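You operate a simulated robot arm through the tools that you are given. There is no shell and no other tool. Be economical: measure what you need, move in short steps, check, and stop when the job is done.

The job below is to be done with a simulated two-armed robot. You get a single attempt, and the scene is never put back.

JOB
Pick up the grease brush with one hand, pass it to the other hand and put it on the top of the plywood bench.

Only the result counts: the job must be done as asked and must still hold three seconds after the hand-in. Knocking over, shifting, dropping, spilling or breaking anything else fails it.

ROBOT AND FRAMES
Two 6-joint arms with two-finger parallel grippers on one trunk, on a base that drives. Base frame: it is fixed to the floor where the robot stands at the start and does not move with it; the origin is under the middle of the robot, x ahead of it, y to its left, z up. Lengths are in m, angles in degrees, forces in N, time in s.
The left shoulder is at the start at [-0.089, 0.177, 0.806], the right one opposite. With the tool pointing down near the work surface each hand reaches from about 0.1 to 0.7 m from the robot's upright axis, wherever it stands, measured 20 degrees to its own side. Places, roughly: grease brush (2x2x14 cm) [0.5, 0.1, 0.9]; top of the plywood bench [-2.3, -1, 0.8]. Payload 1.57 kg a hand.
The TCP of each hand is the grasp point between the finger pads, 0.03 m short of the fingertips. In the tool frame z runs along the fingers and y along their closing line. Largest opening 0.08 m; finger width 0.017, thickness 0.012; the body of the gripper, 0.04 by 0.082 m, starts 0.08 m behind the TCP.
Orientation is that of the tool frame in the base frame, as [roll, pitch, yaw] about the fixed x, y, z axes, in that order (R = Rz(yaw) Ry(pitch) Rx(roll)). With the fingers straight down and closing along the base's y, the tool's x points along the base's -x, its y along +y and its z along -z.

CONTROLS
- The arms move only by the tool nudge_tool. It takes "left_series", "right_series" or both (then of equal length, played together; a hand with none holds still); each is a list of rows, each an object of numbers (a shift or turn left out is 0, a gripper value left out holds the last): "tx", "ty", "tz": the shift along the tool's x, y, z in m; "wx", "wy", "wz": the turn, a rotation vector about the tool's x, y, z in degrees. In form: [{"tx": .., "ty": .., "tz": .., "wx": .., "wy": .., "wz": ..}, ...]. A call has 1 to 20 rows; each row is the pose to reach, as a shift and turn from the pose commanded when the call began, along the tool's axes at that moment. "left_jaw" and "right_jaw" are, for a hand that has rows, the closure in counts, from 0 (fully open) to 255 (shut), set as the call begins (left out, the last holds). Rows are played at 5 a second. More than 0.05 m and 8.6 degrees between two rows, or a gripper value outside its range, and nothing of the call is played. Where a pose cannot be reached the arm comes as near as it can. A force on the tool above 40 N (or 10 N above the force at the start of the call, whichever is more), or a blocked arm, ends the call early, and 0.2 s more pass. Each finger travels about 0.072 m/s and halts on what it meets, pressing with about 31 N; the grip force reading is that of the motor and also rises with nothing between the fingers. The clock runs only during rows and for 0.2 s after the last one: add rows that repeat a pose to give the fingers time. It gives the time, the measured TCP pose, the force on the tool (base axes), the opening and the grip force at its end, in the units of the frame above (readings bear some noise), with the torque about the TCP (base axes, N m) and any sound that the robot's microphone picked up.
- Cameras (640 x 400 px; columns grow to the right, rows downward): "scene" is now at [0.0378, 0.0132, 1.5302]; the picture's right is [0.15, -0.99, 0.00], its down [-0.72, -0.11, -0.69] and it looks along [0.68, 0.11, -0.72] (base axes); focal length 273 px, centre (320, 200). "left" rides on the left gripper at [0.072, 0.007, -0.122] in its tool frame; the picture's right is [-0.09, 1.00, 0.00], its down [-0.84, -0.08, -0.54] and it looks along [-0.54, -0.05, 0.84] (tool axes); focal length 238 px, centre (320, 200). "right" rides on the right gripper at [0.072, -0.007, -0.122] in its tool frame; the picture's right is [0.09, 1.00, 0.00], its down [-0.84, 0.08, -0.54] and it looks along [-0.54, 0.05, 0.84] (tool axes); focal length 238 px, centre (320, 200).
- grab_frame(camera): a new picture of that camera. No time passes.
- move_column(by): slides the trunk up (or, below 0, down) by that many m; the arms and the scene camera ride with it, the base frame stays. It gives what a move gives, with no picture.
- drive_base(legs): drives the robot by 1 to 6 legs, each [ahead, left, turn to the left] in m, m and degrees, along the robot's own axes; the way and the turn of a leg run together, so that a leg with both is an arc; at most 1.5 m and 180 degrees a leg. The arms and the cameras ride along, it lands a little off, and it stops where it bumps. It gives what a move gives.
- pan_tilt(pan, tilt): turns the head with the scene camera to pan (to the left, within 143 degrees either way) and tilt (down, from -29 to 69), counted from straight ahead of the robot. It gives what a move gives.
- pixel_to_xyz(camera, pixels): for up to 12 pixels [column, row] of the newest picture of that camera ("zoom" is the newest enlarged one), the place [x, y, z] in the base frame of the surface seen there, good to about 0.002 m. No time passes.
- close_up(camera, box): a new picture of the part [left, top, right, bottom] of that camera's present view, enlarged. No time passes.
- finish_job(): hands the job in; it is judged then, once.

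Keep the steps short. Do not move on a guess: measure, check each grasp and each placing, and mend mistakes. In all there are 80 turns and 78 pictures (those below and enlarged ones count). Leave the grippers open and the arms clear of the work at the hand-in unless told otherwise, and finish with a single line.

The tools are called after ">>>" as name(argument=value, ...) on one line, values as JSON. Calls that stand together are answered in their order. nudge_tool: Moves the arms, as the interface text tells. Its arguments: {"type":"object","properties":{"left_series":{"type":"array"},"left_jaw":{"type":"number"},"right_series":{"type":"array"},"right_jaw":{"type":"number"}},"required":[]} The other tools are called the same way: move_column (by) slides the trunk up or down; drive_base (legs) drives the base; pan_tilt (pan, tilt) turns the head that bears the scene camera; grab_frame (camera) takes a picture; pixel_to_xyz (camera, pixels) gives the place of the surface under pixels of a picture; close_up (camera, box) takes an enlarged picture of a part of a camera's view; finish_job () hands the job in.

At the start:

```text
time: 0.0
left_tool_pos: [0.4328, 0.3168, 1.1381]
left_tcp_rot: [-180.0, 0.0, 180.0]
left_contact_force: [0.1, -0.4, -0.5]
left_torque: [-0.03, 0.03, -0.01]
left_grip_width: 0.0797
left_finger_force: 0.1
right_tool_pos: [0.5088, -0.0996, 1.0865]
right_tcp_rot: [-180.0, 0.0, 180.0]
right_contact_force: [-0.8, 0.0, 0.2]
right_torque: [-0.01, 0.03, -0.02]
right_grip_width: 0.0801
right_finger_force: 0.0
trunk travel left (down, up): [-0.25, 0.078]
robot x, y, heading: [0.0023, -0.0005, -0.0]
head pan, tilt: [8.9, 46.4]
```

scene: 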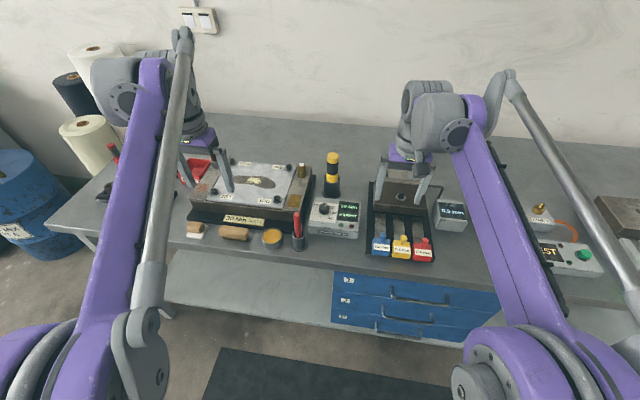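
right: 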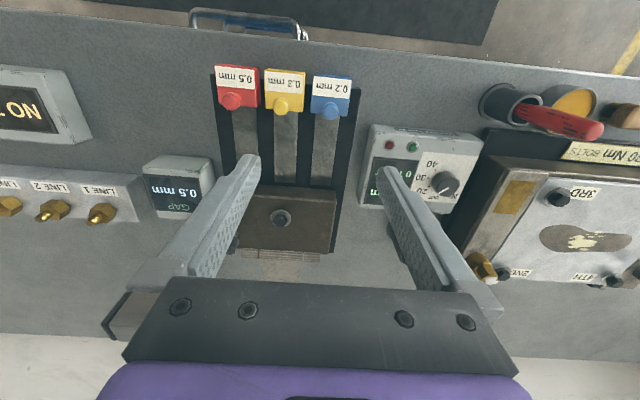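
left: 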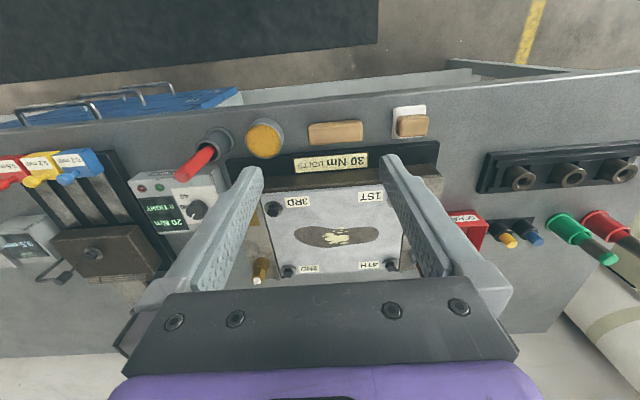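

I see a red-handled thing in a dark cup near scene (298,235). It may be the grease brush, so I'll enlarge it first.

>>> close_up(camera="scene", box=[240, 180, 360, 255])

>>> close_up(camera="left", box=[140, 100, 300, 200])

```text
5.33 times, centred on (300, 218) of scene
```

zoom: 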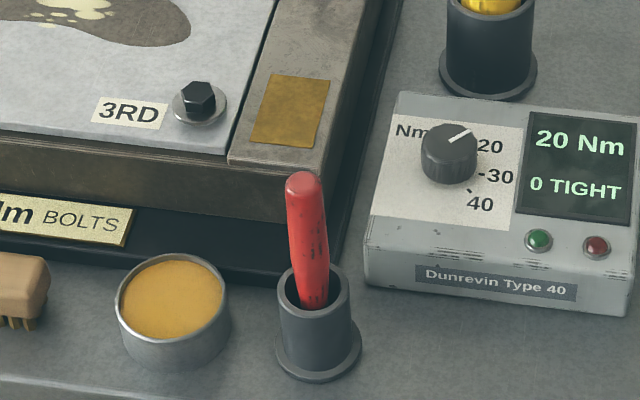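

```text
4.00 times, centred on (220, 150) of left
```

zoom: 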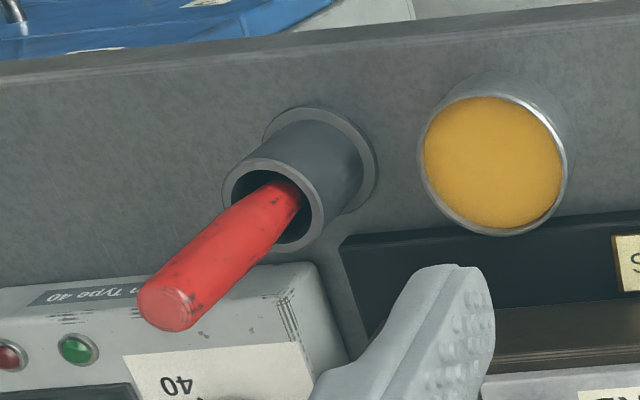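

The red handle stands in a small holder next to a grease tin. I'll measure the handle, the holder and the things around it.

>>> pixel_to_xyz(camera="zoom", pixels=[[168, 308], [205, 255], [250, 215], [280, 195], [235, 190], [318, 210], [300, 135], [355, 170], [495, 210], [300, 300], [300, 60]])

>>> pixel_to_xyz(camera="scene", pixels=[[297, 213], [298, 225], [299, 234], [232, 232], [195, 230], [272, 236], [332, 160], [300, 170], [335, 215]])

```text
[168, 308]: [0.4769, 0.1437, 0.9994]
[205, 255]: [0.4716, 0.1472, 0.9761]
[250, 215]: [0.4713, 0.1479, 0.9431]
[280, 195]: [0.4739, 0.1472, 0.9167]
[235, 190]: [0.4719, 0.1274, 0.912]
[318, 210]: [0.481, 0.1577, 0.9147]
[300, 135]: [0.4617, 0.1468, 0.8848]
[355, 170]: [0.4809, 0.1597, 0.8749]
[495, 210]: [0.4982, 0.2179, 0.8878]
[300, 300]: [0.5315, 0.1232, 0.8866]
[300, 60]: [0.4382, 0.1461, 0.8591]
```

```text
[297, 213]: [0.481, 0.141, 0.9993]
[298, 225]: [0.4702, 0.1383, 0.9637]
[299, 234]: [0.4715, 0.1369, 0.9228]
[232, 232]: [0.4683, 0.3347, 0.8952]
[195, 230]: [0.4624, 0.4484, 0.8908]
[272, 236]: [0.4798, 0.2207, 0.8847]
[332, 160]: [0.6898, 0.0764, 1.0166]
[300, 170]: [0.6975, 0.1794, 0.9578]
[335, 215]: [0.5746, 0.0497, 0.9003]
```

The brush stands upright at about x 0.480, y 0.1425. Its top is at z 1.00 and the holder rim is at z 0.915. I'll bring the left hand above it at the present height, which leaves the fingertips at 1.108, well clear.

>>> nudge_tool(left_series=[{"tx": -0.012, "ty": -0.044}, {"tx": -0.024, "ty": -0.088}, {"tx": -0.036, "ty": -0.132}, {"tx": -0.047, "ty": -0.174}, {"tx": -0.047, "ty": -0.174}], left_jaw=0)

>>> grab_frame(camera="left")

>>> grab_frame(camera="scene")

```text
time: 1.2
left_tool_pos: [0.4785, 0.1454, 1.1357]
left_tcp_rot: [-180.0, 0.0, 180.0]
left_contact_force: [0.3, -0.2, 0.2]
left_torque: [-0.05, 0.02, 0.01]
left_grip_width: 0.0802
left_finger_force: 0.0
right_tool_pos: [0.5111, -0.0977, 1.0869]
right_tcp_rot: [180.0, 0.1, 179.9]
right_contact_force: [0.8, -0.3, -0.1]
right_torque: [-0.02, 0.03, -0.01]
right_grip_width: 0.0801
right_finger_force: 0.1
trunk travel left (down, up): [-0.25, 0.078]
robot x, y, heading: [0.0008, 0.0016, 0.2]
head pan, tilt: [8.9, 46.4]
```

```text
72 pictures are left
```

left: 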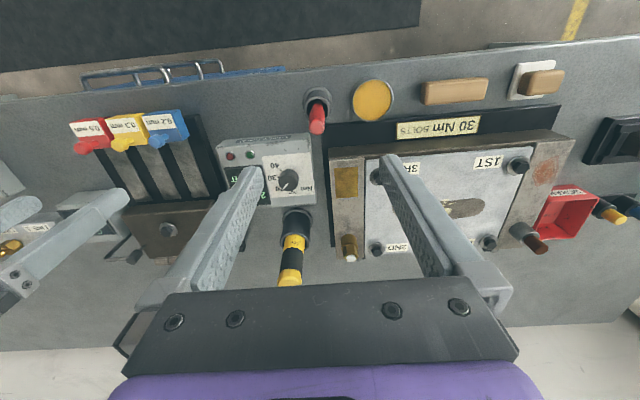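

```text
71 pictures are left
```

scene: 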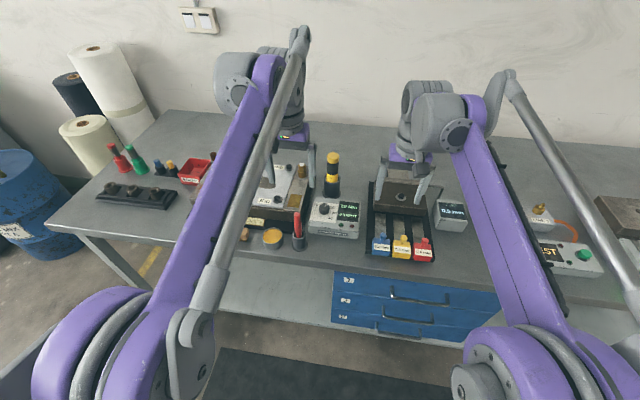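

The hand is above. I'll check the brush against the hand in the left picture, with the top at about (317,128) and the rim near (316,97).

>>> pixel_to_xyz(camera="left", pixels=[[317, 128], [311, 122], [323, 122], [317, 115], [317, 105], [304, 97], [331, 97]])

>>> pixel_to_xyz(camera="scene", pixels=[[297, 213], [332, 158], [298, 228]])

```text
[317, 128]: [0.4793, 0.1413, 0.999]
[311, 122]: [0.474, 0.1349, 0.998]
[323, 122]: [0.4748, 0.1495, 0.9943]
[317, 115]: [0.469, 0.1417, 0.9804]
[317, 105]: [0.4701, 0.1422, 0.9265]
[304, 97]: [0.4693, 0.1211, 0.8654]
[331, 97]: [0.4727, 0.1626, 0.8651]
```

```text
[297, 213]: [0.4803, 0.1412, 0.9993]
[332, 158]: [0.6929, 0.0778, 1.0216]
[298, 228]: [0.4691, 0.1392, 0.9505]
```

The brush centre is at (0.480, 0.142), in line with the hand. I'll descend 0.163 m to z of about 0.975, which puts the fingertips at 0.945, above the rim.

>>> nudge_tool(left_series=[{"tz": 0.04}, {"tz": 0.08}, {"tz": 0.11}, {"tz": 0.14}, {"tz": 0.163}, {"tz": 0.163}])

>>> grab_frame(camera="left")

```text
time: 2.6
left_tool_pos: [0.4786, 0.144, 0.9741]
left_tcp_rot: [-180.0, 0.0, -180.0]
left_contact_force: [-0.4, -0.3, 0.1]
left_torque: [0.04, -0.03, 0.0]
left_grip_width: 0.0799
left_finger_force: 0.1
right_tool_pos: [0.5106, -0.0993, 1.0876]
right_tcp_rot: [180.0, -0.1, -180.0]
right_contact_force: [0.7, -0.7, -0.7]
right_torque: [-0.02, -0.01, 0.03]
right_grip_width: 0.0803
right_finger_force: 0.0
trunk travel left (down, up): [-0.25, 0.078]
robot x, y, heading: [-0.0009, 0.0002, -0.1]
head pan, tilt: [8.9, 46.4]
```

```text
70 pictures are left
```

left: 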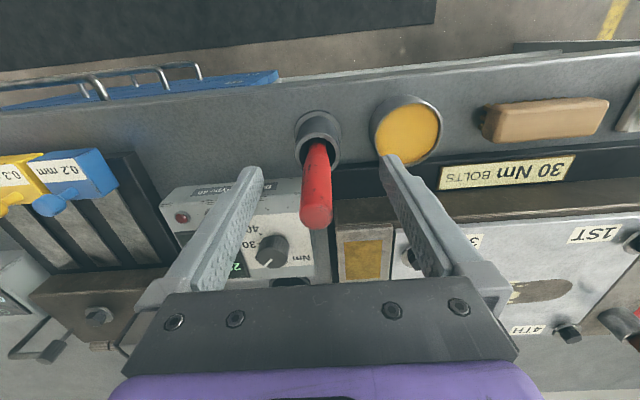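

The brush sits between the fingers and nothing is being touched. I'll close the left gripper in place.

>>> nudge_tool(left_series=[{}, {}, {}, {}, {}, {}], left_jaw=255)

>>> grab_frame(camera="left")

```text
time: 4.0
left_tool_pos: [0.4783, 0.1436, 0.9747]
left_tcp_rot: [-180.0, 0.1, -180.0]
left_contact_force: [-0.8, 0.3, 0.0]
left_torque: [-0.03, -0.01, 0.0]
left_grip_width: 0.0175
left_finger_force: 30.5
right_tool_pos: [0.5104, -0.0997, 1.0869]
right_tcp_rot: [-180.0, -0.1, 179.9]
right_contact_force: [0.0, 0.3, 0.1]
right_torque: [0.01, 0.0, -0.02]
right_grip_width: 0.08
right_finger_force: 0.1
trunk travel left (down, up): [-0.25, 0.078]
robot x, y, heading: [-0.0006, -0.0037, -0.2]
head pan, tilt: [8.9, 46.4]
```

```text
69 pictures are left
```

left: 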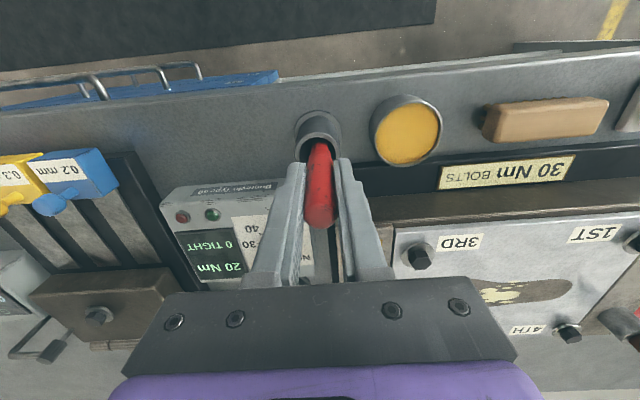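

The grip holds at 17.5 mm. I'll lift slowly, 0.09 m straight up, and check that the holder stays put.

>>> nudge_tool(left_series=[{"tz": -0.01}, {"tz": -0.02}, {"tz": -0.03}, {"tz": -0.045}, {"tz": -0.06}, {"tz": -0.075}, {"tz": -0.09}, {"tz": -0.09}])

>>> grab_frame(camera="left")

>>> close_up(camera="scene", box=[220, 130, 380, 255])

```text
time: 5.8
left_tool_pos: [0.4821, 0.1429, 1.0647]
left_tcp_rot: [-179.9, 0.0, 180.0]
left_contact_force: [0.4, -0.6, -0.3]
left_torque: [0.03, -0.02, 0.01]
left_grip_width: 0.0177
left_finger_force: 31.0
right_tool_pos: [0.51, -0.099, 1.0854]
right_tcp_rot: [180.0, 0.0, -180.0]
right_contact_force: [0.0, 0.2, 0.6]
right_torque: [-0.04, 0.03, 0.02]
right_grip_width: 0.08
right_finger_force: 0.0
trunk travel left (down, up): [-0.25, 0.078]
robot x, y, heading: [0.0005, -0.0015, 0.0]
head pan, tilt: [8.9, 46.4]
```

```text
68 pictures are left
```

left: 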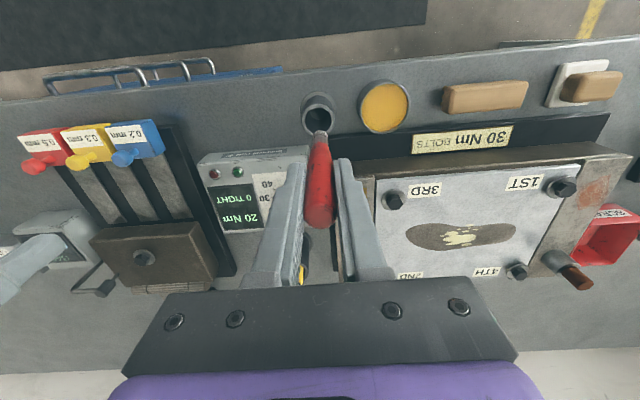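

```text
3.20 times, centred on (300, 192) of scene
```

zoom: 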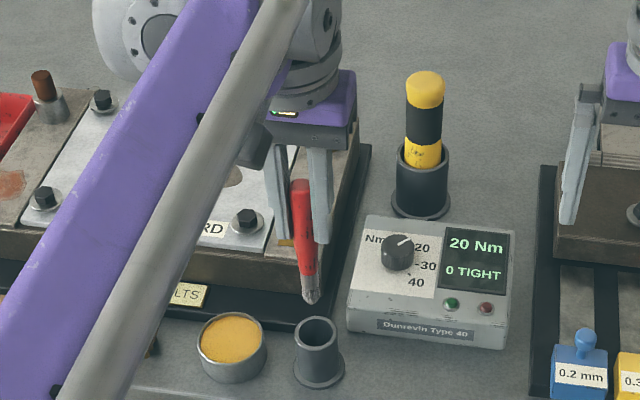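

The brush came out cleanly and the holder hasn't moved. I'll look closer and measure the brush's lower end.

>>> close_up(camera="scene", box=[272, 165, 328, 210])

>>> close_up(camera="left", box=[270, 80, 370, 240])

```text
8.89 times, centred on (300, 188) of scene
```

zoom: 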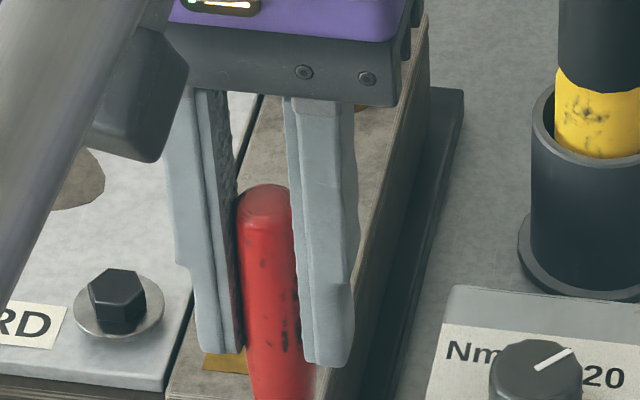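

```text
2.50 times, centred on (320, 160) of left
```

zoom: 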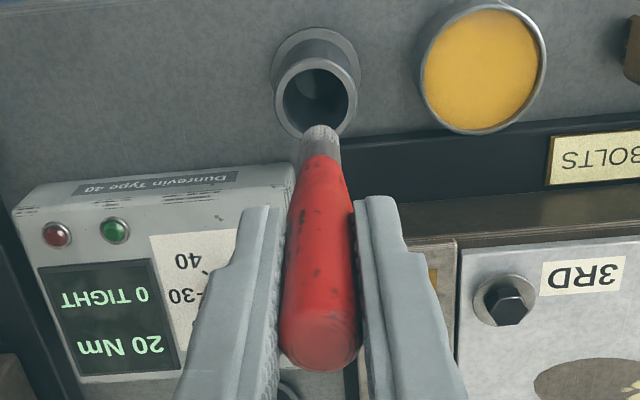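

It's the brush: red handle, ferrule and bristles. I'll raise it and bring it a little toward the robot for the handover. The right hand moves back at the same time to make room.

>>> nudge_tool(left_series=[{"tz": -0.03}, {"tz": -0.06}, {"tz": -0.09, "ty": -0.01}, {"tz": -0.12, "ty": -0.03}, {"tz": -0.14, "ty": -0.05}, {"tz": -0.14, "ty": -0.05}], right_series=[{"tx": 0.04}, {"tx": 0.08}, {"tx": 0.12, "ty": -0.02}, {"tx": 0.16, "ty": -0.04}, {"tx": 0.2, "ty": -0.06}, {"tx": 0.2, "ty": -0.06}])

```text
time: 7.2
left_tool_pos: [0.4792, 0.0953, 1.2072]
left_tcp_rot: [179.9, 0.0, 179.9]
left_contact_force: [0.6, -0.5, -0.8]
left_torque: [-0.03, 0.04, 0.01]
left_grip_width: 0.0179
left_finger_force: 30.8
right_tool_pos: [0.3109, -0.1576, 1.0879]
right_tcp_rot: [180.0, 0.0, -180.0]
right_contact_force: [0.6, -0.4, -0.2]
right_torque: [0.01, 0.03, 0.01]
right_grip_width: 0.0801
right_finger_force: 0.1
trunk travel left (down, up): [-0.25, 0.078]
robot x, y, heading: [-0.0001, -0.0003, -0.2]
head pan, tilt: [8.9, 46.4]
```

Both hands reached their poses. I'll turn the right hand's fingers forward about tool y, in two stages, starting with 42 degrees.

>>> nudge_tool(right_series=[{"wy": -8.4}, {"wy": -16.8}, {"wy": -25.2}, {"wy": -33.6}, {"wy": -42}, {"wy": -42}])

>>> grab_frame(camera="scene")

```text
time: 8.6
left_tool_pos: [0.4795, 0.0932, 1.2077]
left_tcp_rot: [-179.9, 0.0, -179.9]
left_contact_force: [0.3, 0.4, -0.4]
left_torque: [-0.01, 0.03, 0.0]
left_grip_width: 0.0176
left_finger_force: 31.7
right_tool_pos: [0.3104, -0.1574, 1.0853]
right_tcp_rot: [-180.0, 42.1, 179.9]
right_contact_force: [0.0, -0.6, 0.0]
right_torque: [-0.01, 0.02, 0.02]
right_grip_width: 0.0801
right_finger_force: 0.0
trunk travel left (down, up): [-0.25, 0.078]
robot x, y, heading: [0.0012, -0.001, 0.2]
head pan, tilt: [8.9, 46.4]
```

```text
64 pictures are left
```

scene: 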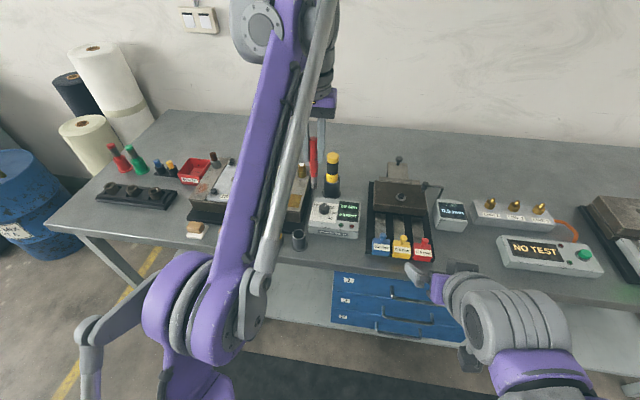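

The right hand is at 42 degrees with no contact. I'll turn it on until the fingers are level.

>>> nudge_tool(right_series=[{"wy": -8.4}, {"wy": -16.8}, {"wy": -25.2}, {"wy": -33.6}, {"wy": -42}, {"wy": -48}, {"wy": -48}])

>>> grab_frame(camera="scene")

>>> grab_frame(camera="right")

```text
time: 10.2
left_tool_pos: [0.4782, 0.0937, 1.2081]
left_tcp_rot: [-179.9, -0.1, 180.0]
left_contact_force: [0.3, 1.4, 0.0]
left_torque: [0.02, 0.0, -0.03]
left_grip_width: 0.0176
left_finger_force: 31.1
right_tool_pos: [0.3146, -0.1581, 1.0835]
right_tcp_rot: [40.4, 89.8, 40.3]
right_contact_force: [-0.5, 0.6, 0.7]
right_torque: [0.0, -0.01, 0.01]
right_grip_width: 0.0798
right_finger_force: 0.1
right hand out of reach, approached as far as the arm can: row 3, 4, 5, 6, 7
trunk travel left (down, up): [-0.25, 0.078]
robot x, y, heading: [-0.0024, 0.0001, 0.2]
head pan, tilt: [8.9, 46.4]
```

```text
63 pictures are left
```

scene: 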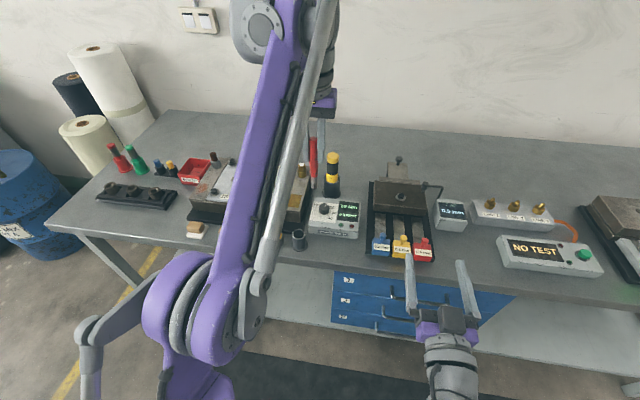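

```text
62 pictures are left
```

right: 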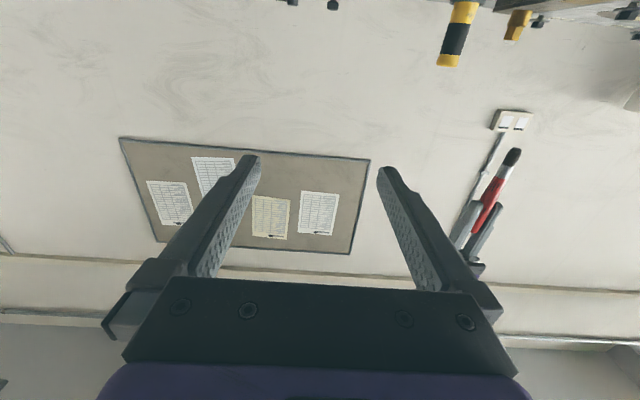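

The fingers are level. I'll move the brush to y of about 0 with the left hand. The right hand goes to y of about 0, z 1.14 and x 0.36, so its fingertips stay 9 cm short of the brush.

>>> nudge_tool(left_series=[{"ty": -0.02}, {"ty": -0.04}, {"ty": -0.06}, {"ty": -0.08}, {"ty": -0.0935}, {"ty": -0.0935}], right_series=[{"tz": 0.02, "tx": -0.01}, {"tz": 0.04, "tx": -0.02, "ty": 0.03}, {"tz": 0.05, "tx": -0.035, "ty": 0.07}, {"tz": 0.05, "tx": -0.05, "ty": 0.11}, {"tz": 0.05, "tx": -0.053, "ty": 0.1576}, {"tz": 0.05, "tx": -0.053, "ty": 0.1576}])

>>> grab_frame(camera="scene")

>>> grab_frame(camera="right")

```text
time: 11.6
left_tool_pos: [0.4722, 0.0022, 1.1986]
left_tcp_rot: [180.0, 0.0, -179.9]
left_contact_force: [-0.4, -0.2, -0.1]
left_torque: [0.0, 0.02, 0.0]
left_grip_width: 0.0176
left_finger_force: 30.7
left hand out of reach, approached as far as the arm can: row 4, 5, 6
right_tool_pos: [0.3654, -0.0017, 1.1336]
right_tcp_rot: [-127.5, 90.0, -127.5]
right_contact_force: [0.2, -0.2, 1.3]
right_torque: [0.02, -0.02, 0.05]
right_grip_width: 0.08
right_finger_force: 0.0
trunk travel left (down, up): [-0.25, 0.078]
robot x, y, heading: [0.0004, 0.0019, -0.1]
head pan, tilt: [8.9, 46.4]
```

```text
61 pictures are left
```

scene: 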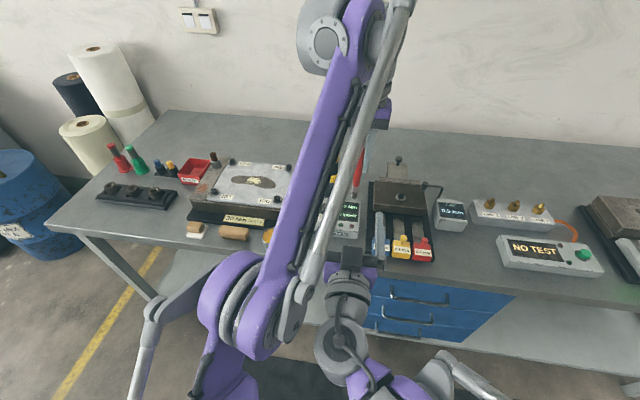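

```text
60 pictures are left
```

right: 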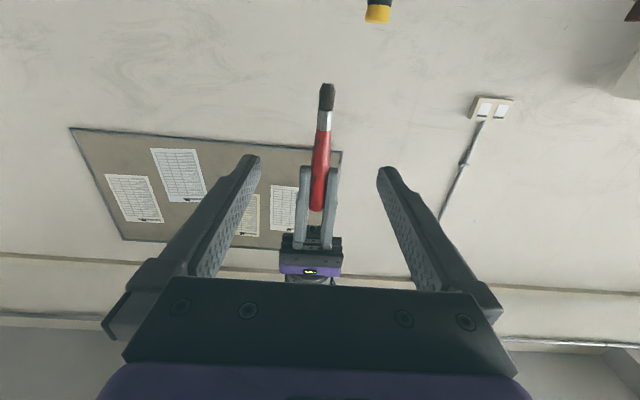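

The left hand stopped 1 cm short of its upper limit, which is acceptable. Before closing in, I'll measure the left forearm's clearance from the right hand and the exact brush points.

>>> pixel_to_xyz(camera="scene", pixels=[[330, 220], [310, 260], [290, 300], [345, 170], [300, 240], [352, 258], [345, 285], [340, 335], [315, 300], [380, 250]])

>>> pixel_to_xyz(camera="right", pixels=[[328, 85], [325, 105], [324, 120], [322, 135], [320, 155], [317, 190], [317, 205], [332, 175], [302, 175]])

```text
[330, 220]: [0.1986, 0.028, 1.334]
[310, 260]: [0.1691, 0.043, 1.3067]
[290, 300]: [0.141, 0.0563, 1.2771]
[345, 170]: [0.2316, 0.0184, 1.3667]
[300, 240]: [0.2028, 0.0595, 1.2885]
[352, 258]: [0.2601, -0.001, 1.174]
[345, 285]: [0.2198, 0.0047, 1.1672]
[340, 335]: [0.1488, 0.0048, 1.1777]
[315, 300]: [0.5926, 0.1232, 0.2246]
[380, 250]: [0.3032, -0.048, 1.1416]
```

```text
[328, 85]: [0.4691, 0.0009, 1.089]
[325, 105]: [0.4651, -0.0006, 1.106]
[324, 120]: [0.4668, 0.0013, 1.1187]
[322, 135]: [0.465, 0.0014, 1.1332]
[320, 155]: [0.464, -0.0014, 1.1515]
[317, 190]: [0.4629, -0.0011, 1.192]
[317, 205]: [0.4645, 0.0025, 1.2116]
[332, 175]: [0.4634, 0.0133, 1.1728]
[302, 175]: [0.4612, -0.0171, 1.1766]
```

There is about 7 cm between the left forearm and the right hand. The brush axis is at x 0.473, y 0.001, with the bristle tip at 1.085 and the handle's lower end near 1.13. I'll advance the right hand around it at z of about 1.141.

>>> nudge_tool(right_series=[{"tz": 0.02, "tx": -0.007, "ty": 0.001}, {"tz": 0.04, "tx": -0.007, "ty": 0.002}, {"tz": 0.06, "tx": -0.007, "ty": 0.002}, {"tz": 0.08, "tx": -0.007, "ty": 0.002}, {"tz": 0.095, "tx": -0.007, "ty": 0.002}, {"tz": 0.108, "tx": -0.007, "ty": 0.002}, {"tz": 0.108, "tx": -0.007, "ty": 0.002}])

>>> grab_frame(camera="scene")

>>> grab_frame(camera="right")

```text
time: 13.2
left_tool_pos: [0.4732, 0.0008, 1.1981]
left_tcp_rot: [-179.9, 0.1, 179.9]
left_contact_force: [-1.1, -0.1, -0.4]
left_torque: [0.01, 0.02, -0.04]
left_grip_width: 0.0175
left_finger_force: 31.3
right_tool_pos: [0.4737, -0.0, 1.1455]
right_tcp_rot: [46.1, 90.0, 46.1]
right_contact_force: [0.4, -0.7, -0.3]
right_torque: [-0.02, 0.0, -0.01]
right_grip_width: 0.08
right_finger_force: 0.0
trunk travel left (down, up): [-0.25, 0.078]
robot x, y, heading: [-0.0014, -0.001, 0.3]
head pan, tilt: [8.9, 46.4]
```

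```text
59 pictures are left
```

scene: 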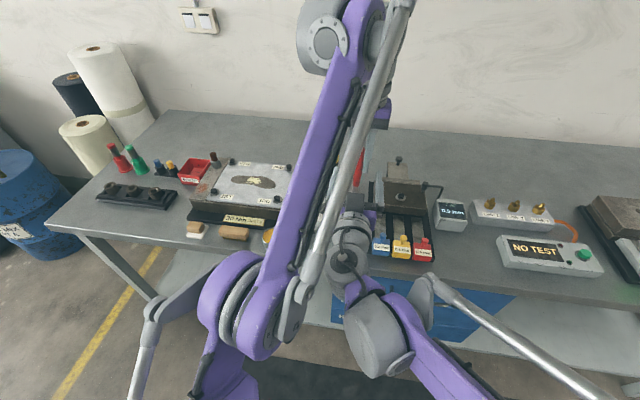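

```text
58 pictures are left
```

right: 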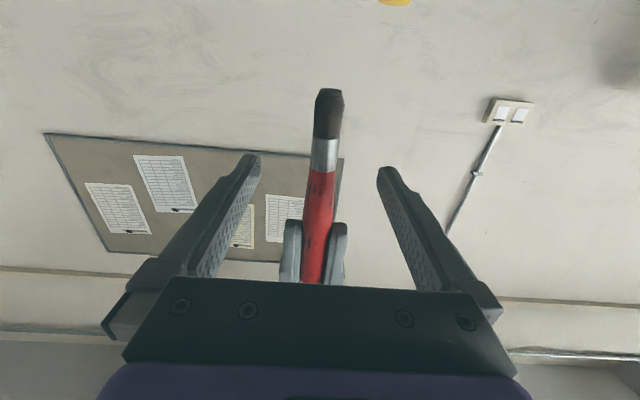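

The brush is centred between the right fingers, and the gap to the left fingertips is about 1.4 cm. I'll close the right gripper.

>>> nudge_tool(right_series=[{}, {}, {}, {}, {}, {}], right_jaw=255)

>>> grab_frame(camera="right")

```text
time: 14.6
left_tool_pos: [0.4736, 0.0029, 1.1979]
left_tcp_rot: [180.0, 0.0, -180.0]
left_contact_force: [-0.7, -0.1, -1.3]
left_torque: [-0.01, 0.04, -0.01]
left_grip_width: 0.0175
left_finger_force: 31.5
right_tool_pos: [0.4743, 0.0022, 1.1437]
right_tcp_rot: [13.0, 89.9, 13.1]
right_contact_force: [1.0, 0.4, -0.1]
right_torque: [0.0, -0.01, 0.0]
right_grip_width: 0.016
right_finger_force: 31.4
trunk travel left (down, up): [-0.25, 0.078]
robot x, y, heading: [0.0004, 0.0005, -0.2]
head pan, tilt: [8.9, 46.4]
```

```text
57 pictures are left
```

right: 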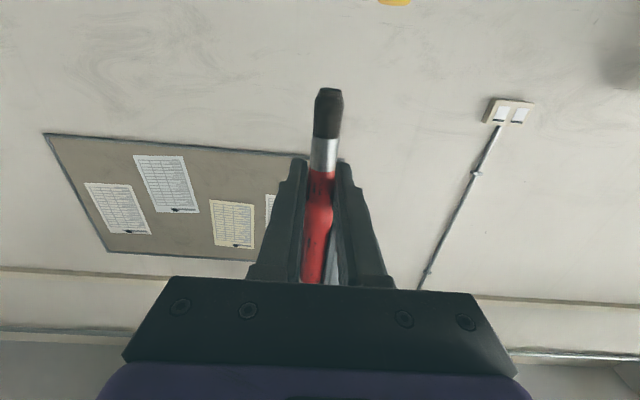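

The right hand grips at 16.0 mm with 31 N. I'll open the left hand now.

>>> nudge_tool(left_series=[{}, {}, {}, {}, {}, {}], left_jaw=0)

>>> grab_frame(camera="left")

```text
time: 16.0
left_tool_pos: [0.4722, 0.0019, 1.1981]
left_tcp_rot: [-179.9, 0.0, 179.9]
left_contact_force: [0.2, 0.6, 0.3]
left_torque: [0.0, -0.02, -0.03]
left_grip_width: 0.08
left_finger_force: 0.0
right_tool_pos: [0.4737, 0.0027, 1.1437]
right_tcp_rot: [-171.5, 90.0, -171.5]
right_contact_force: [-0.4, -0.1, 0.2]
right_torque: [0.03, 0.02, 0.04]
right_grip_width: 0.0158
right_finger_force: 31.0
trunk travel left (down, up): [-0.25, 0.078]
robot x, y, heading: [-0.0008, 0.0018, -0.1]
head pan, tilt: [8.9, 46.4]
```

```text
56 pictures are left
```

left: 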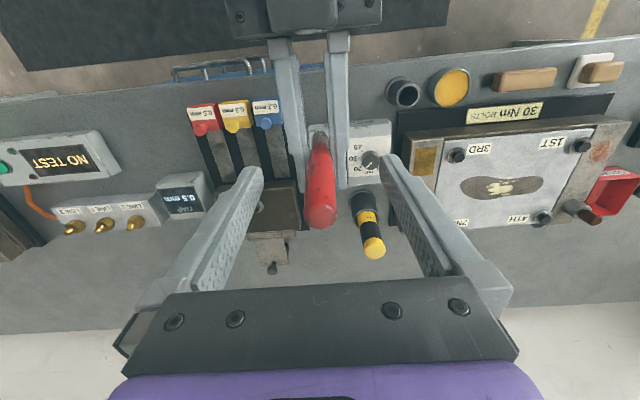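

The left hand is open and the brush stays in the right hand. I'll lower the right hand 7 cm, then draw it straight back so the brush leaves the open left fingers.

>>> nudge_tool(right_series=[{"tx": 0.02}, {"tx": 0.04}, {"tx": 0.06}, {"tx": 0.07}, {"tx": 0.07, "tz": -0.03}, {"tx": 0.07, "tz": -0.06}, {"tx": 0.07, "tz": -0.09}, {"tx": 0.07, "tz": -0.09}])

>>> grab_frame(camera="scene")

```text
time: 17.8
left_tool_pos: [0.4731, 0.0022, 1.1988]
left_tcp_rot: [-180.0, 0.0, 180.0]
left_contact_force: [0.6, 0.0, -0.8]
left_torque: [0.0, 0.03, -0.01]
left_grip_width: 0.0798
left_finger_force: 0.1
right_tool_pos: [0.3856, 0.0014, 1.0754]
right_tcp_rot: [-127.3, 90.0, -127.3]
right_contact_force: [0.2, 0.1, -0.1]
right_torque: [0.01, -0.02, 0.01]
right_grip_width: 0.0159
right_finger_force: 30.6
trunk travel left (down, up): [-0.25, 0.078]
robot x, y, heading: [0.0018, -0.0026, -0.0]
head pan, tilt: [8.9, 46.4]
```

```text
55 pictures are left
```

scene: 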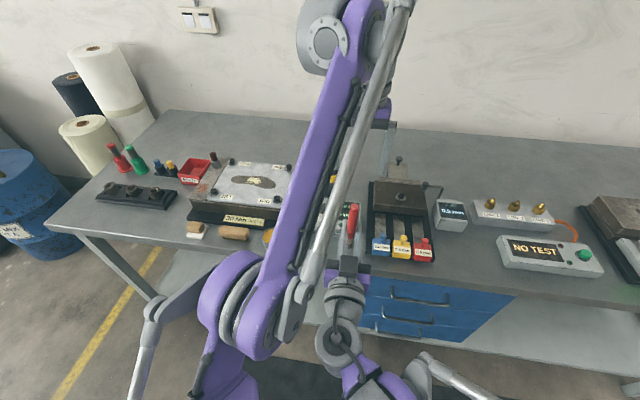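

The brush is clear of the left hand. I'll spread the hands apart and pull the left one back.

>>> nudge_tool(left_series=[{"ty": 0.04}, {"ty": 0.08}, {"ty": 0.12}, {"ty": 0.16, "tx": 0.04}, {"ty": 0.2, "tx": 0.08}, {"ty": 0.22, "tx": 0.12}, {"ty": 0.22, "tx": 0.15}, {"ty": 0.22, "tx": 0.15}], right_series=[{"ty": -0.03}, {"ty": -0.06}, {"ty": -0.09}, {"ty": -0.12}, {"ty": -0.15}, {"ty": -0.17}, {"ty": -0.18}, {"ty": -0.18}])

>>> grab_frame(camera="scene")

```text
refused: row 4 steps farther than a row can; nothing moved
```

```text
54 pictures are left
```

scene: 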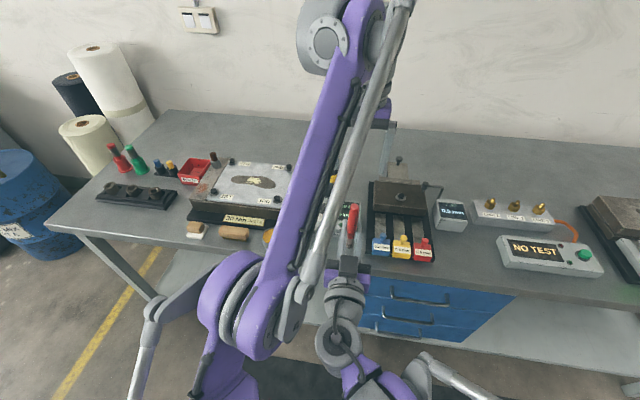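

The call was refused because one row stepped too far. I'll repeat it with smaller steps.

>>> nudge_tool(left_series=[{"ty": 0.04}, {"ty": 0.08}, {"ty": 0.12}, {"ty": 0.15, "tx": 0.03}, {"ty": 0.18, "tx": 0.06}, {"ty": 0.2, "tx": 0.1}, {"ty": 0.22, "tx": 0.13}, {"ty": 0.22, "tx": 0.15}, {"ty": 0.22, "tx": 0.15}], right_series=[{"ty": -0.03}, {"ty": -0.06}, {"ty": -0.09}, {"ty": -0.12}, {"ty": -0.15}, {"ty": -0.17}, {"ty": -0.18}, {"ty": -0.18}, {"ty": -0.18}])

>>> pan_tilt(pan=-140, tilt=25)

>>> grab_frame(camera="scene")

```text
time: 19.8
left_tool_pos: [0.3235, 0.2221, 1.1981]
left_tcp_rot: [-179.9, 0.1, -180.0]
left_contact_force: [-0.1, -0.5, 0.2]
left_torque: [0.0, 0.01, -0.01]
left_grip_width: 0.08
left_finger_force: 0.0
right_tool_pos: [0.3817, -0.1763, 1.067]
right_tcp_rot: [-174.7, 87.5, -176.4]
right_contact_force: [0.2, 1.1, -0.2]
right_torque: [0.02, 0.01, 0.02]
right_grip_width: 0.0158
right_finger_force: 31.2
right hand out of reach, approached as far as the arm can: row 7
trunk travel left (down, up): [-0.25, 0.078]
robot x, y, heading: [0.0002, 0.0031, -0.1]
head pan, tilt: [8.9, 46.4]
```

```text
time: 22.1
left_tool_pos: [0.3242, 0.222, 1.1968]
left_tcp_rot: [-180.0, 0.0, 180.0]
left_contact_force: [-0.2, 0.2, -0.1]
left_torque: [0.03, 0.01, -0.04]
left_grip_width: 0.08
left_finger_force: 0.1
right_tool_pos: [0.3817, -0.1757, 1.0668]
right_tcp_rot: [-174.8, 87.5, -176.8]
right_contact_force: [-0.2, 0.7, 0.4]
right_torque: [0.0, 0.0, 0.02]
right_grip_width: 0.0155
right_finger_force: 31.3
trunk travel left (down, up): [-0.25, 0.078]
robot x, y, heading: [0.0035, -0.002, 0.1]
head pan, tilt: [-140.0, 25.0]
```

```text
53 pictures are left
```

scene: 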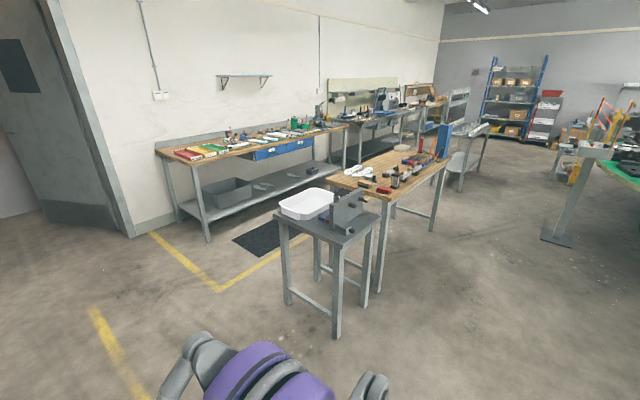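

Behind me are a grey stand with a tray, a plywood-topped bench behind it, and a long wall bench. I'll measure the candidates.

>>> pixel_to_xyz(camera="scene", pixels=[[345, 185], [330, 180], [395, 195], [360, 178], [410, 175], [440, 165], [390, 158], [225, 152], [350, 220], [315, 200], [430, 150], [380, 200]])

>>> close_up(camera="scene", box=[260, 110, 500, 260])

```text
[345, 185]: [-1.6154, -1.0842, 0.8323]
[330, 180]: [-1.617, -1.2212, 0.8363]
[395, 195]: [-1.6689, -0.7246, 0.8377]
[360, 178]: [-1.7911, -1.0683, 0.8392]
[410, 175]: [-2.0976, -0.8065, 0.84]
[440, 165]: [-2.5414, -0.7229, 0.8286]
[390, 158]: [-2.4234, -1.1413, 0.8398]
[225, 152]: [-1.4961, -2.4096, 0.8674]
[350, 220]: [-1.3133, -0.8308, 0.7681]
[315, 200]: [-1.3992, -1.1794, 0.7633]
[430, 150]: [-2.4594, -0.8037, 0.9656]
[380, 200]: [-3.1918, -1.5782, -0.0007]
```

```text
2.67 times, centred on (380, 185) of scene
```

zoom: 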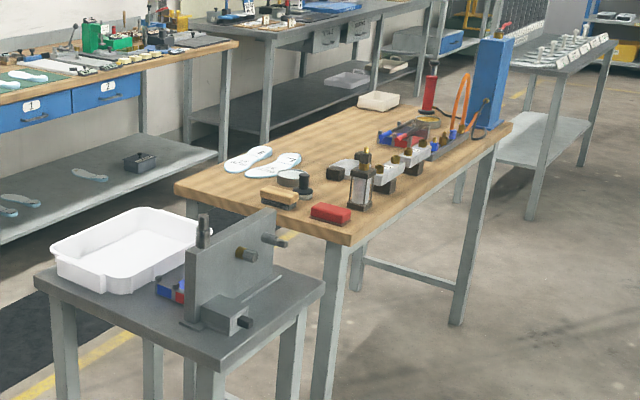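

The plywood bench top is at z 0.84, x -1.6 to about -3, y -0.72 to -1.25. I'll approach from the +y side, so I need to check for obstacles toward -x.

>>> pixel_to_xyz(camera="scene", pixels=[[560, 238], [600, 165], [630, 185], [575, 200], [540, 300], [447, 190], [500, 300], [600, 380]])

>>> drive_base(legs=[[-0.4, 0, 0]])

>>> pan_tilt(pan=143, tilt=35)

>>> grab_frame(camera="scene")

```text
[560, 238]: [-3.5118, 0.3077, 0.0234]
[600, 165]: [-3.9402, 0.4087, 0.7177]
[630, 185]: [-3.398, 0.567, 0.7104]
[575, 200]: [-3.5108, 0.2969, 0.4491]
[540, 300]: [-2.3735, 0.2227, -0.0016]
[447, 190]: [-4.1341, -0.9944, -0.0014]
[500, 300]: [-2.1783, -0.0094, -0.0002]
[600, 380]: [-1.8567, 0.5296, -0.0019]
```

```text
time: 24.6
left_tool_pos: [-0.0821, 0.223, 1.1968]
left_tcp_rot: [-179.9, 0.0, -179.3]
left_contact_force: [0.4, -0.5, -0.5]
left_torque: [0.02, -0.01, -0.02]
left_grip_width: 0.0797
left_finger_force: 0.1
right_tool_pos: [-0.0203, -0.1737, 1.0681]
right_tcp_rot: [-174.9, 87.6, -176.0]
right_contact_force: [-0.7, -0.4, -0.7]
right_torque: [0.02, -0.04, 0.0]
right_grip_width: 0.0152
right_finger_force: 31.2
trunk travel left (down, up): [-0.25, 0.078]
robot x, y, heading: [-0.4041, -0.0031, 0.6]
head pan, tilt: [-140.0, 25.0]
```

```text
time: 28.5
left_tool_pos: [-0.083, 0.2222, 1.197]
left_tcp_rot: [179.9, 0.0, -179.4]
left_contact_force: [-0.6, -0.7, -0.2]
left_torque: [-0.03, -0.03, -0.01]
left_grip_width: 0.0802
left_finger_force: 0.1
right_tool_pos: [-0.0198, -0.1728, 1.0667]
right_tcp_rot: [-174.9, 87.6, -176.1]
right_contact_force: [0.7, -0.5, 0.3]
right_torque: [-0.02, 0.0, -0.02]
right_grip_width: 0.0155
right_finger_force: 30.6
trunk travel left (down, up): [-0.25, 0.078]
robot x, y, heading: [-0.4052, -0.0013, 0.7]
head pan, tilt: [143.0, 35.0]
```

```text
51 pictures are left
```

scene: 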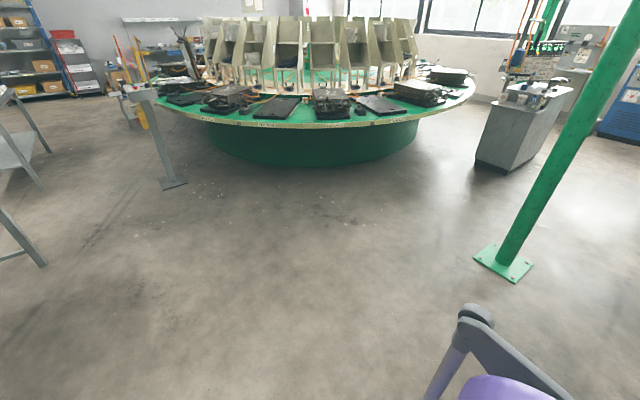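

The floor along y of about 0 is clear; the nearest things are a green pole beyond y of about 1.2 and the turntable beyond x -3.3. I'll turn right 90 degrees and strafe right about 1.5 m.

>>> drive_base(legs=[[0, 0, -90.7], [0, -1.45, 0]])

>>> pan_tilt(pan=-10, tilt=35)

>>> grab_frame(camera="scene")

```text
time: 45.6
left_tool_pos: [-1.6731, -0.2666, 1.1974]
left_tcp_rot: [179.9, 0.1, 87.2]
left_contact_force: [0.4, 0.5, 1.0]
left_torque: [0.0, 0.01, 0.01]
left_grip_width: 0.0801
left_finger_force: 0.0
right_tool_pos: [-2.0713, -0.3058, 1.0666]
right_tcp_rot: [-175.0, 87.5, 90.4]
right_contact_force: [-0.3, 1.0, 0.1]
right_torque: [0.03, 0.03, -0.03]
right_grip_width: 0.0155
right_finger_force: 30.7
trunk travel left (down, up): [-0.25, 0.078]
robot x, y, heading: [-1.8778, 0.0677, -92.9]
head pan, tilt: [143.0, 35.0]
```

```text
time: 48.0
left_tool_pos: [-1.6723, -0.2678, 1.197]
left_tcp_rot: [-179.9, -0.1, 87.2]
left_contact_force: [0.4, 0.0, -0.5]
left_torque: [-0.04, -0.01, -0.01]
left_grip_width: 0.0799
left_finger_force: 0.1
right_tool_pos: [-2.0716, -0.3058, 1.0654]
right_tcp_rot: [-174.8, 87.5, 90.6]
right_contact_force: [-0.3, 0.2, 0.3]
right_torque: [0.05, 0.01, -0.01]
right_grip_width: 0.0153
right_finger_force: 30.8
trunk travel left (down, up): [-0.25, 0.078]
robot x, y, heading: [-1.8762, 0.0658, -93.0]
head pan, tilt: [-10.0, 35.0]
```

```text
50 pictures are left
```

scene: 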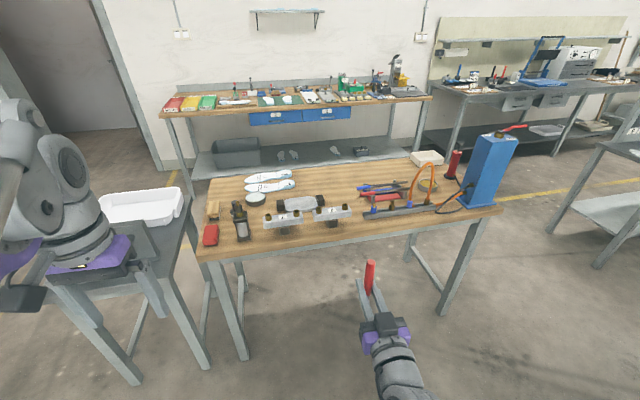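

The bench is in view. There is free space around (325,185) and along the front edge around (320,232). I'll measure both.

>>> pixel_to_xyz(camera="scene", pixels=[[325, 185], [340, 180], [310, 185], [350, 210], [330, 168], [375, 170], [280, 205], [270, 235], [330, 212], [390, 210], [240, 215], [200, 258]])

>>> close_up(camera="scene", box=[190, 140, 510, 270])

>>> pixel_to_xyz(camera="zoom", pixels=[[100, 220], [170, 150], [325, 130], [330, 90], [255, 145], [520, 160], [160, 220], [330, 185], [20, 230], [600, 140], [500, 20], [280, 60]])

```text
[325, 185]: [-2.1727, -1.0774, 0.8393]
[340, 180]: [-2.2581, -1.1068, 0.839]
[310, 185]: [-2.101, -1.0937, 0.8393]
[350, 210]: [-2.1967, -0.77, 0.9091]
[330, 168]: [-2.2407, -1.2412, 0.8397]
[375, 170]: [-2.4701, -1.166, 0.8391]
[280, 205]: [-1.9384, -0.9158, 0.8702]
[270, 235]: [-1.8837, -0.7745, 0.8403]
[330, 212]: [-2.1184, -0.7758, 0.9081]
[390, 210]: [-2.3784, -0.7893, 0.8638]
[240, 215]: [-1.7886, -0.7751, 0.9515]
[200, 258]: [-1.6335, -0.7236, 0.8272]
```

```text
2.00 times, centred on (350, 205) of scene
```

zoom: 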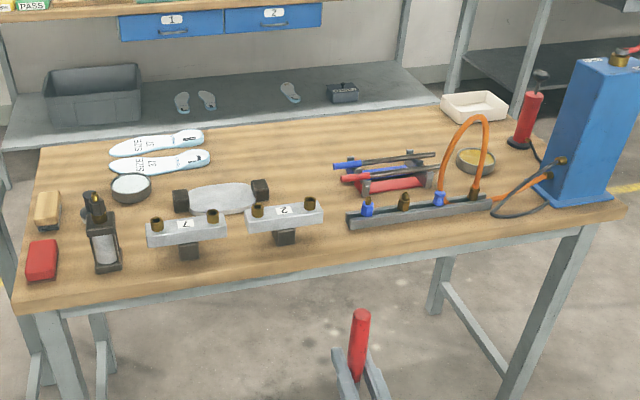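

```text
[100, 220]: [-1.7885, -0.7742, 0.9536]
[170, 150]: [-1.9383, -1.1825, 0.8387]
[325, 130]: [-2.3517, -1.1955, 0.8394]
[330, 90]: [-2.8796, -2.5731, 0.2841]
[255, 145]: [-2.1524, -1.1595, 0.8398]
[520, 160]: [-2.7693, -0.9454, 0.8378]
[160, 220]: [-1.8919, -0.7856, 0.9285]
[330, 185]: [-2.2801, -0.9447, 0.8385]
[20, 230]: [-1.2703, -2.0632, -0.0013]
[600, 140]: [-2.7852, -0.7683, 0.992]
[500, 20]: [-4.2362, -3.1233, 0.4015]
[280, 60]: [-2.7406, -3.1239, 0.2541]
```

I want the free patch near zoom (310,165). I'll map it more finely, along with its neighbours.

>>> pixel_to_xyz(camera="zoom", pixels=[[300, 165], [310, 180], [335, 150], [290, 180], [268, 192], [318, 205], [345, 166], [355, 195], [300, 235], [320, 222], [345, 182], [335, 200]])

>>> close_up(camera="scene", box=[300, 180, 400, 250])

```text
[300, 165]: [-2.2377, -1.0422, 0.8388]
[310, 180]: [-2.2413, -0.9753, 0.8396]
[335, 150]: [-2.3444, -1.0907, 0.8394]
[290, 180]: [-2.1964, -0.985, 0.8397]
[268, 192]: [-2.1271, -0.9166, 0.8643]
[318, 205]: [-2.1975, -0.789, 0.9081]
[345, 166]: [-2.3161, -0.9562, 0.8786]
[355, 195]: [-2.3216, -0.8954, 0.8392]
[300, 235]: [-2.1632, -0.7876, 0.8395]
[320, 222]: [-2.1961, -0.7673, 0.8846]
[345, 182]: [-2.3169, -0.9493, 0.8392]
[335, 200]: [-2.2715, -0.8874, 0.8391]
```

```text
5.71 times, centred on (350, 215) of scene
```

zoom: 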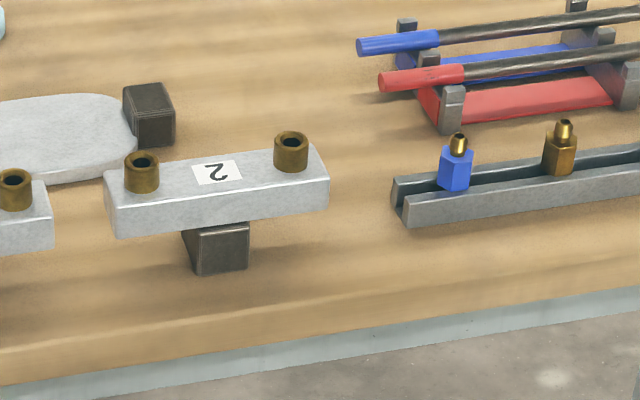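

There is a clear corridor at x of about -2.245, between stand "2" (x -2.21) and the crimper (x -2.30). My target TCP is (-2.245, -0.96). I'll straighten the heading, strafe right 0.15 m and go ahead in two legs, stopping first at y of about -0.2.

>>> drive_base(legs=[[0, 0, 3], [0, -0.15, 0], [0.27, 0, 0]])

>>> grab_frame(camera="scene")

```text
time: 51.8
left_tool_pos: [-1.8021, -0.5246, 1.1972]
left_tcp_rot: [-180.0, -0.1, 90.3]
left_contact_force: [-0.8, -0.9, -0.2]
left_torque: [0.02, -0.01, -0.01]
left_grip_width: 0.0801
left_finger_force: 0.0
right_tool_pos: [-2.1986, -0.5837, 1.0668]
right_tcp_rot: [-175.0, 87.6, 93.5]
right_contact_force: [0.0, -0.9, 0.7]
right_torque: [0.02, 0.03, 0.05]
right_grip_width: 0.0154
right_finger_force: 31.3
trunk travel left (down, up): [-0.25, 0.078]
robot x, y, heading: [-2.0223, -0.2008, -89.7]
head pan, tilt: [-10.0, 35.0]
```

```text
47 pictures are left
```

scene: 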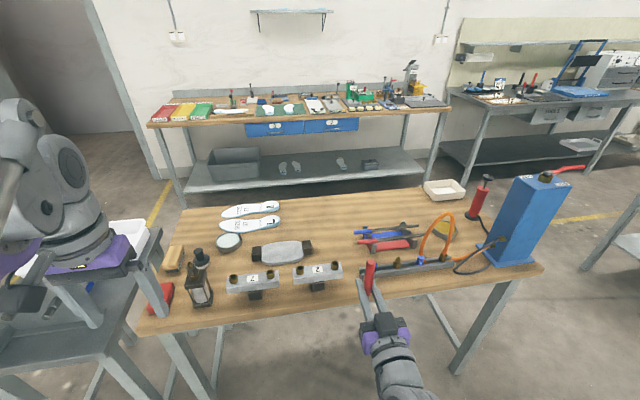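

The pose is good. While still away from the bench, I'll turn the right hand fingers-down so the brush lies level.

>>> nudge_tool(right_series=[{"wy": 8}, {"wy": 16}, {"wy": 24}, {"wy": 32}, {"wy": 40}, {"wy": 48}, {"wy": 56}, {"wy": 64}, {"wy": 72}, {"wy": 80}, {"wy": 88}, {"wy": 90}, {"wy": 90}])

>>> grab_frame(camera="right")

>>> grab_frame(camera="scene")

```text
time: 54.6
left_tool_pos: [-1.8022, -0.5245, 1.1968]
left_tcp_rot: [-180.0, 0.0, 90.3]
left_contact_force: [0.4, -0.6, 0.0]
left_torque: [-0.01, -0.03, 0.0]
left_grip_width: 0.0802
left_finger_force: 0.0
right_tool_pos: [-2.1999, -0.5848, 1.0675]
right_tcp_rot: [-179.7, -2.6, 88.4]
right_contact_force: [-0.3, -0.3, 0.2]
right_torque: [0.04, 0.01, 0.01]
right_grip_width: 0.0154
right_finger_force: 31.2
right hand out of reach, approached as far as the arm can: row 1, 2
trunk travel left (down, up): [-0.25, 0.078]
robot x, y, heading: [-2.0239, -0.2015, -89.8]
head pan, tilt: [-10.0, 35.0]
```

```text
46 pictures are left
```

right: 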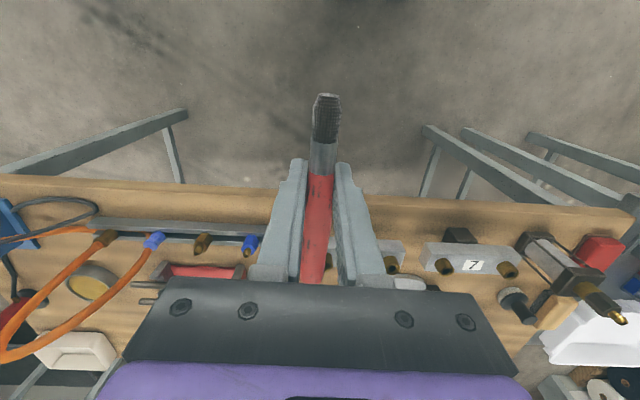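

```text
45 pictures are left
```

scene: 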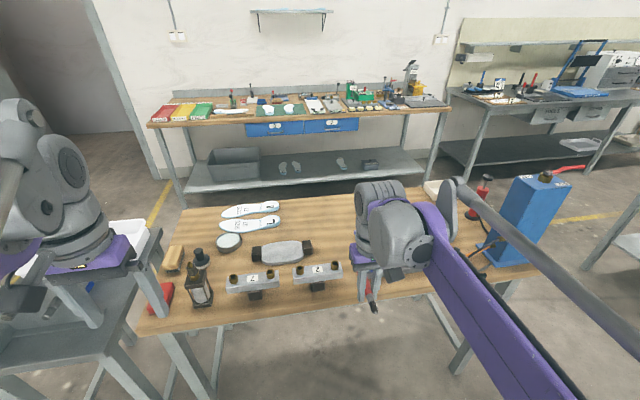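

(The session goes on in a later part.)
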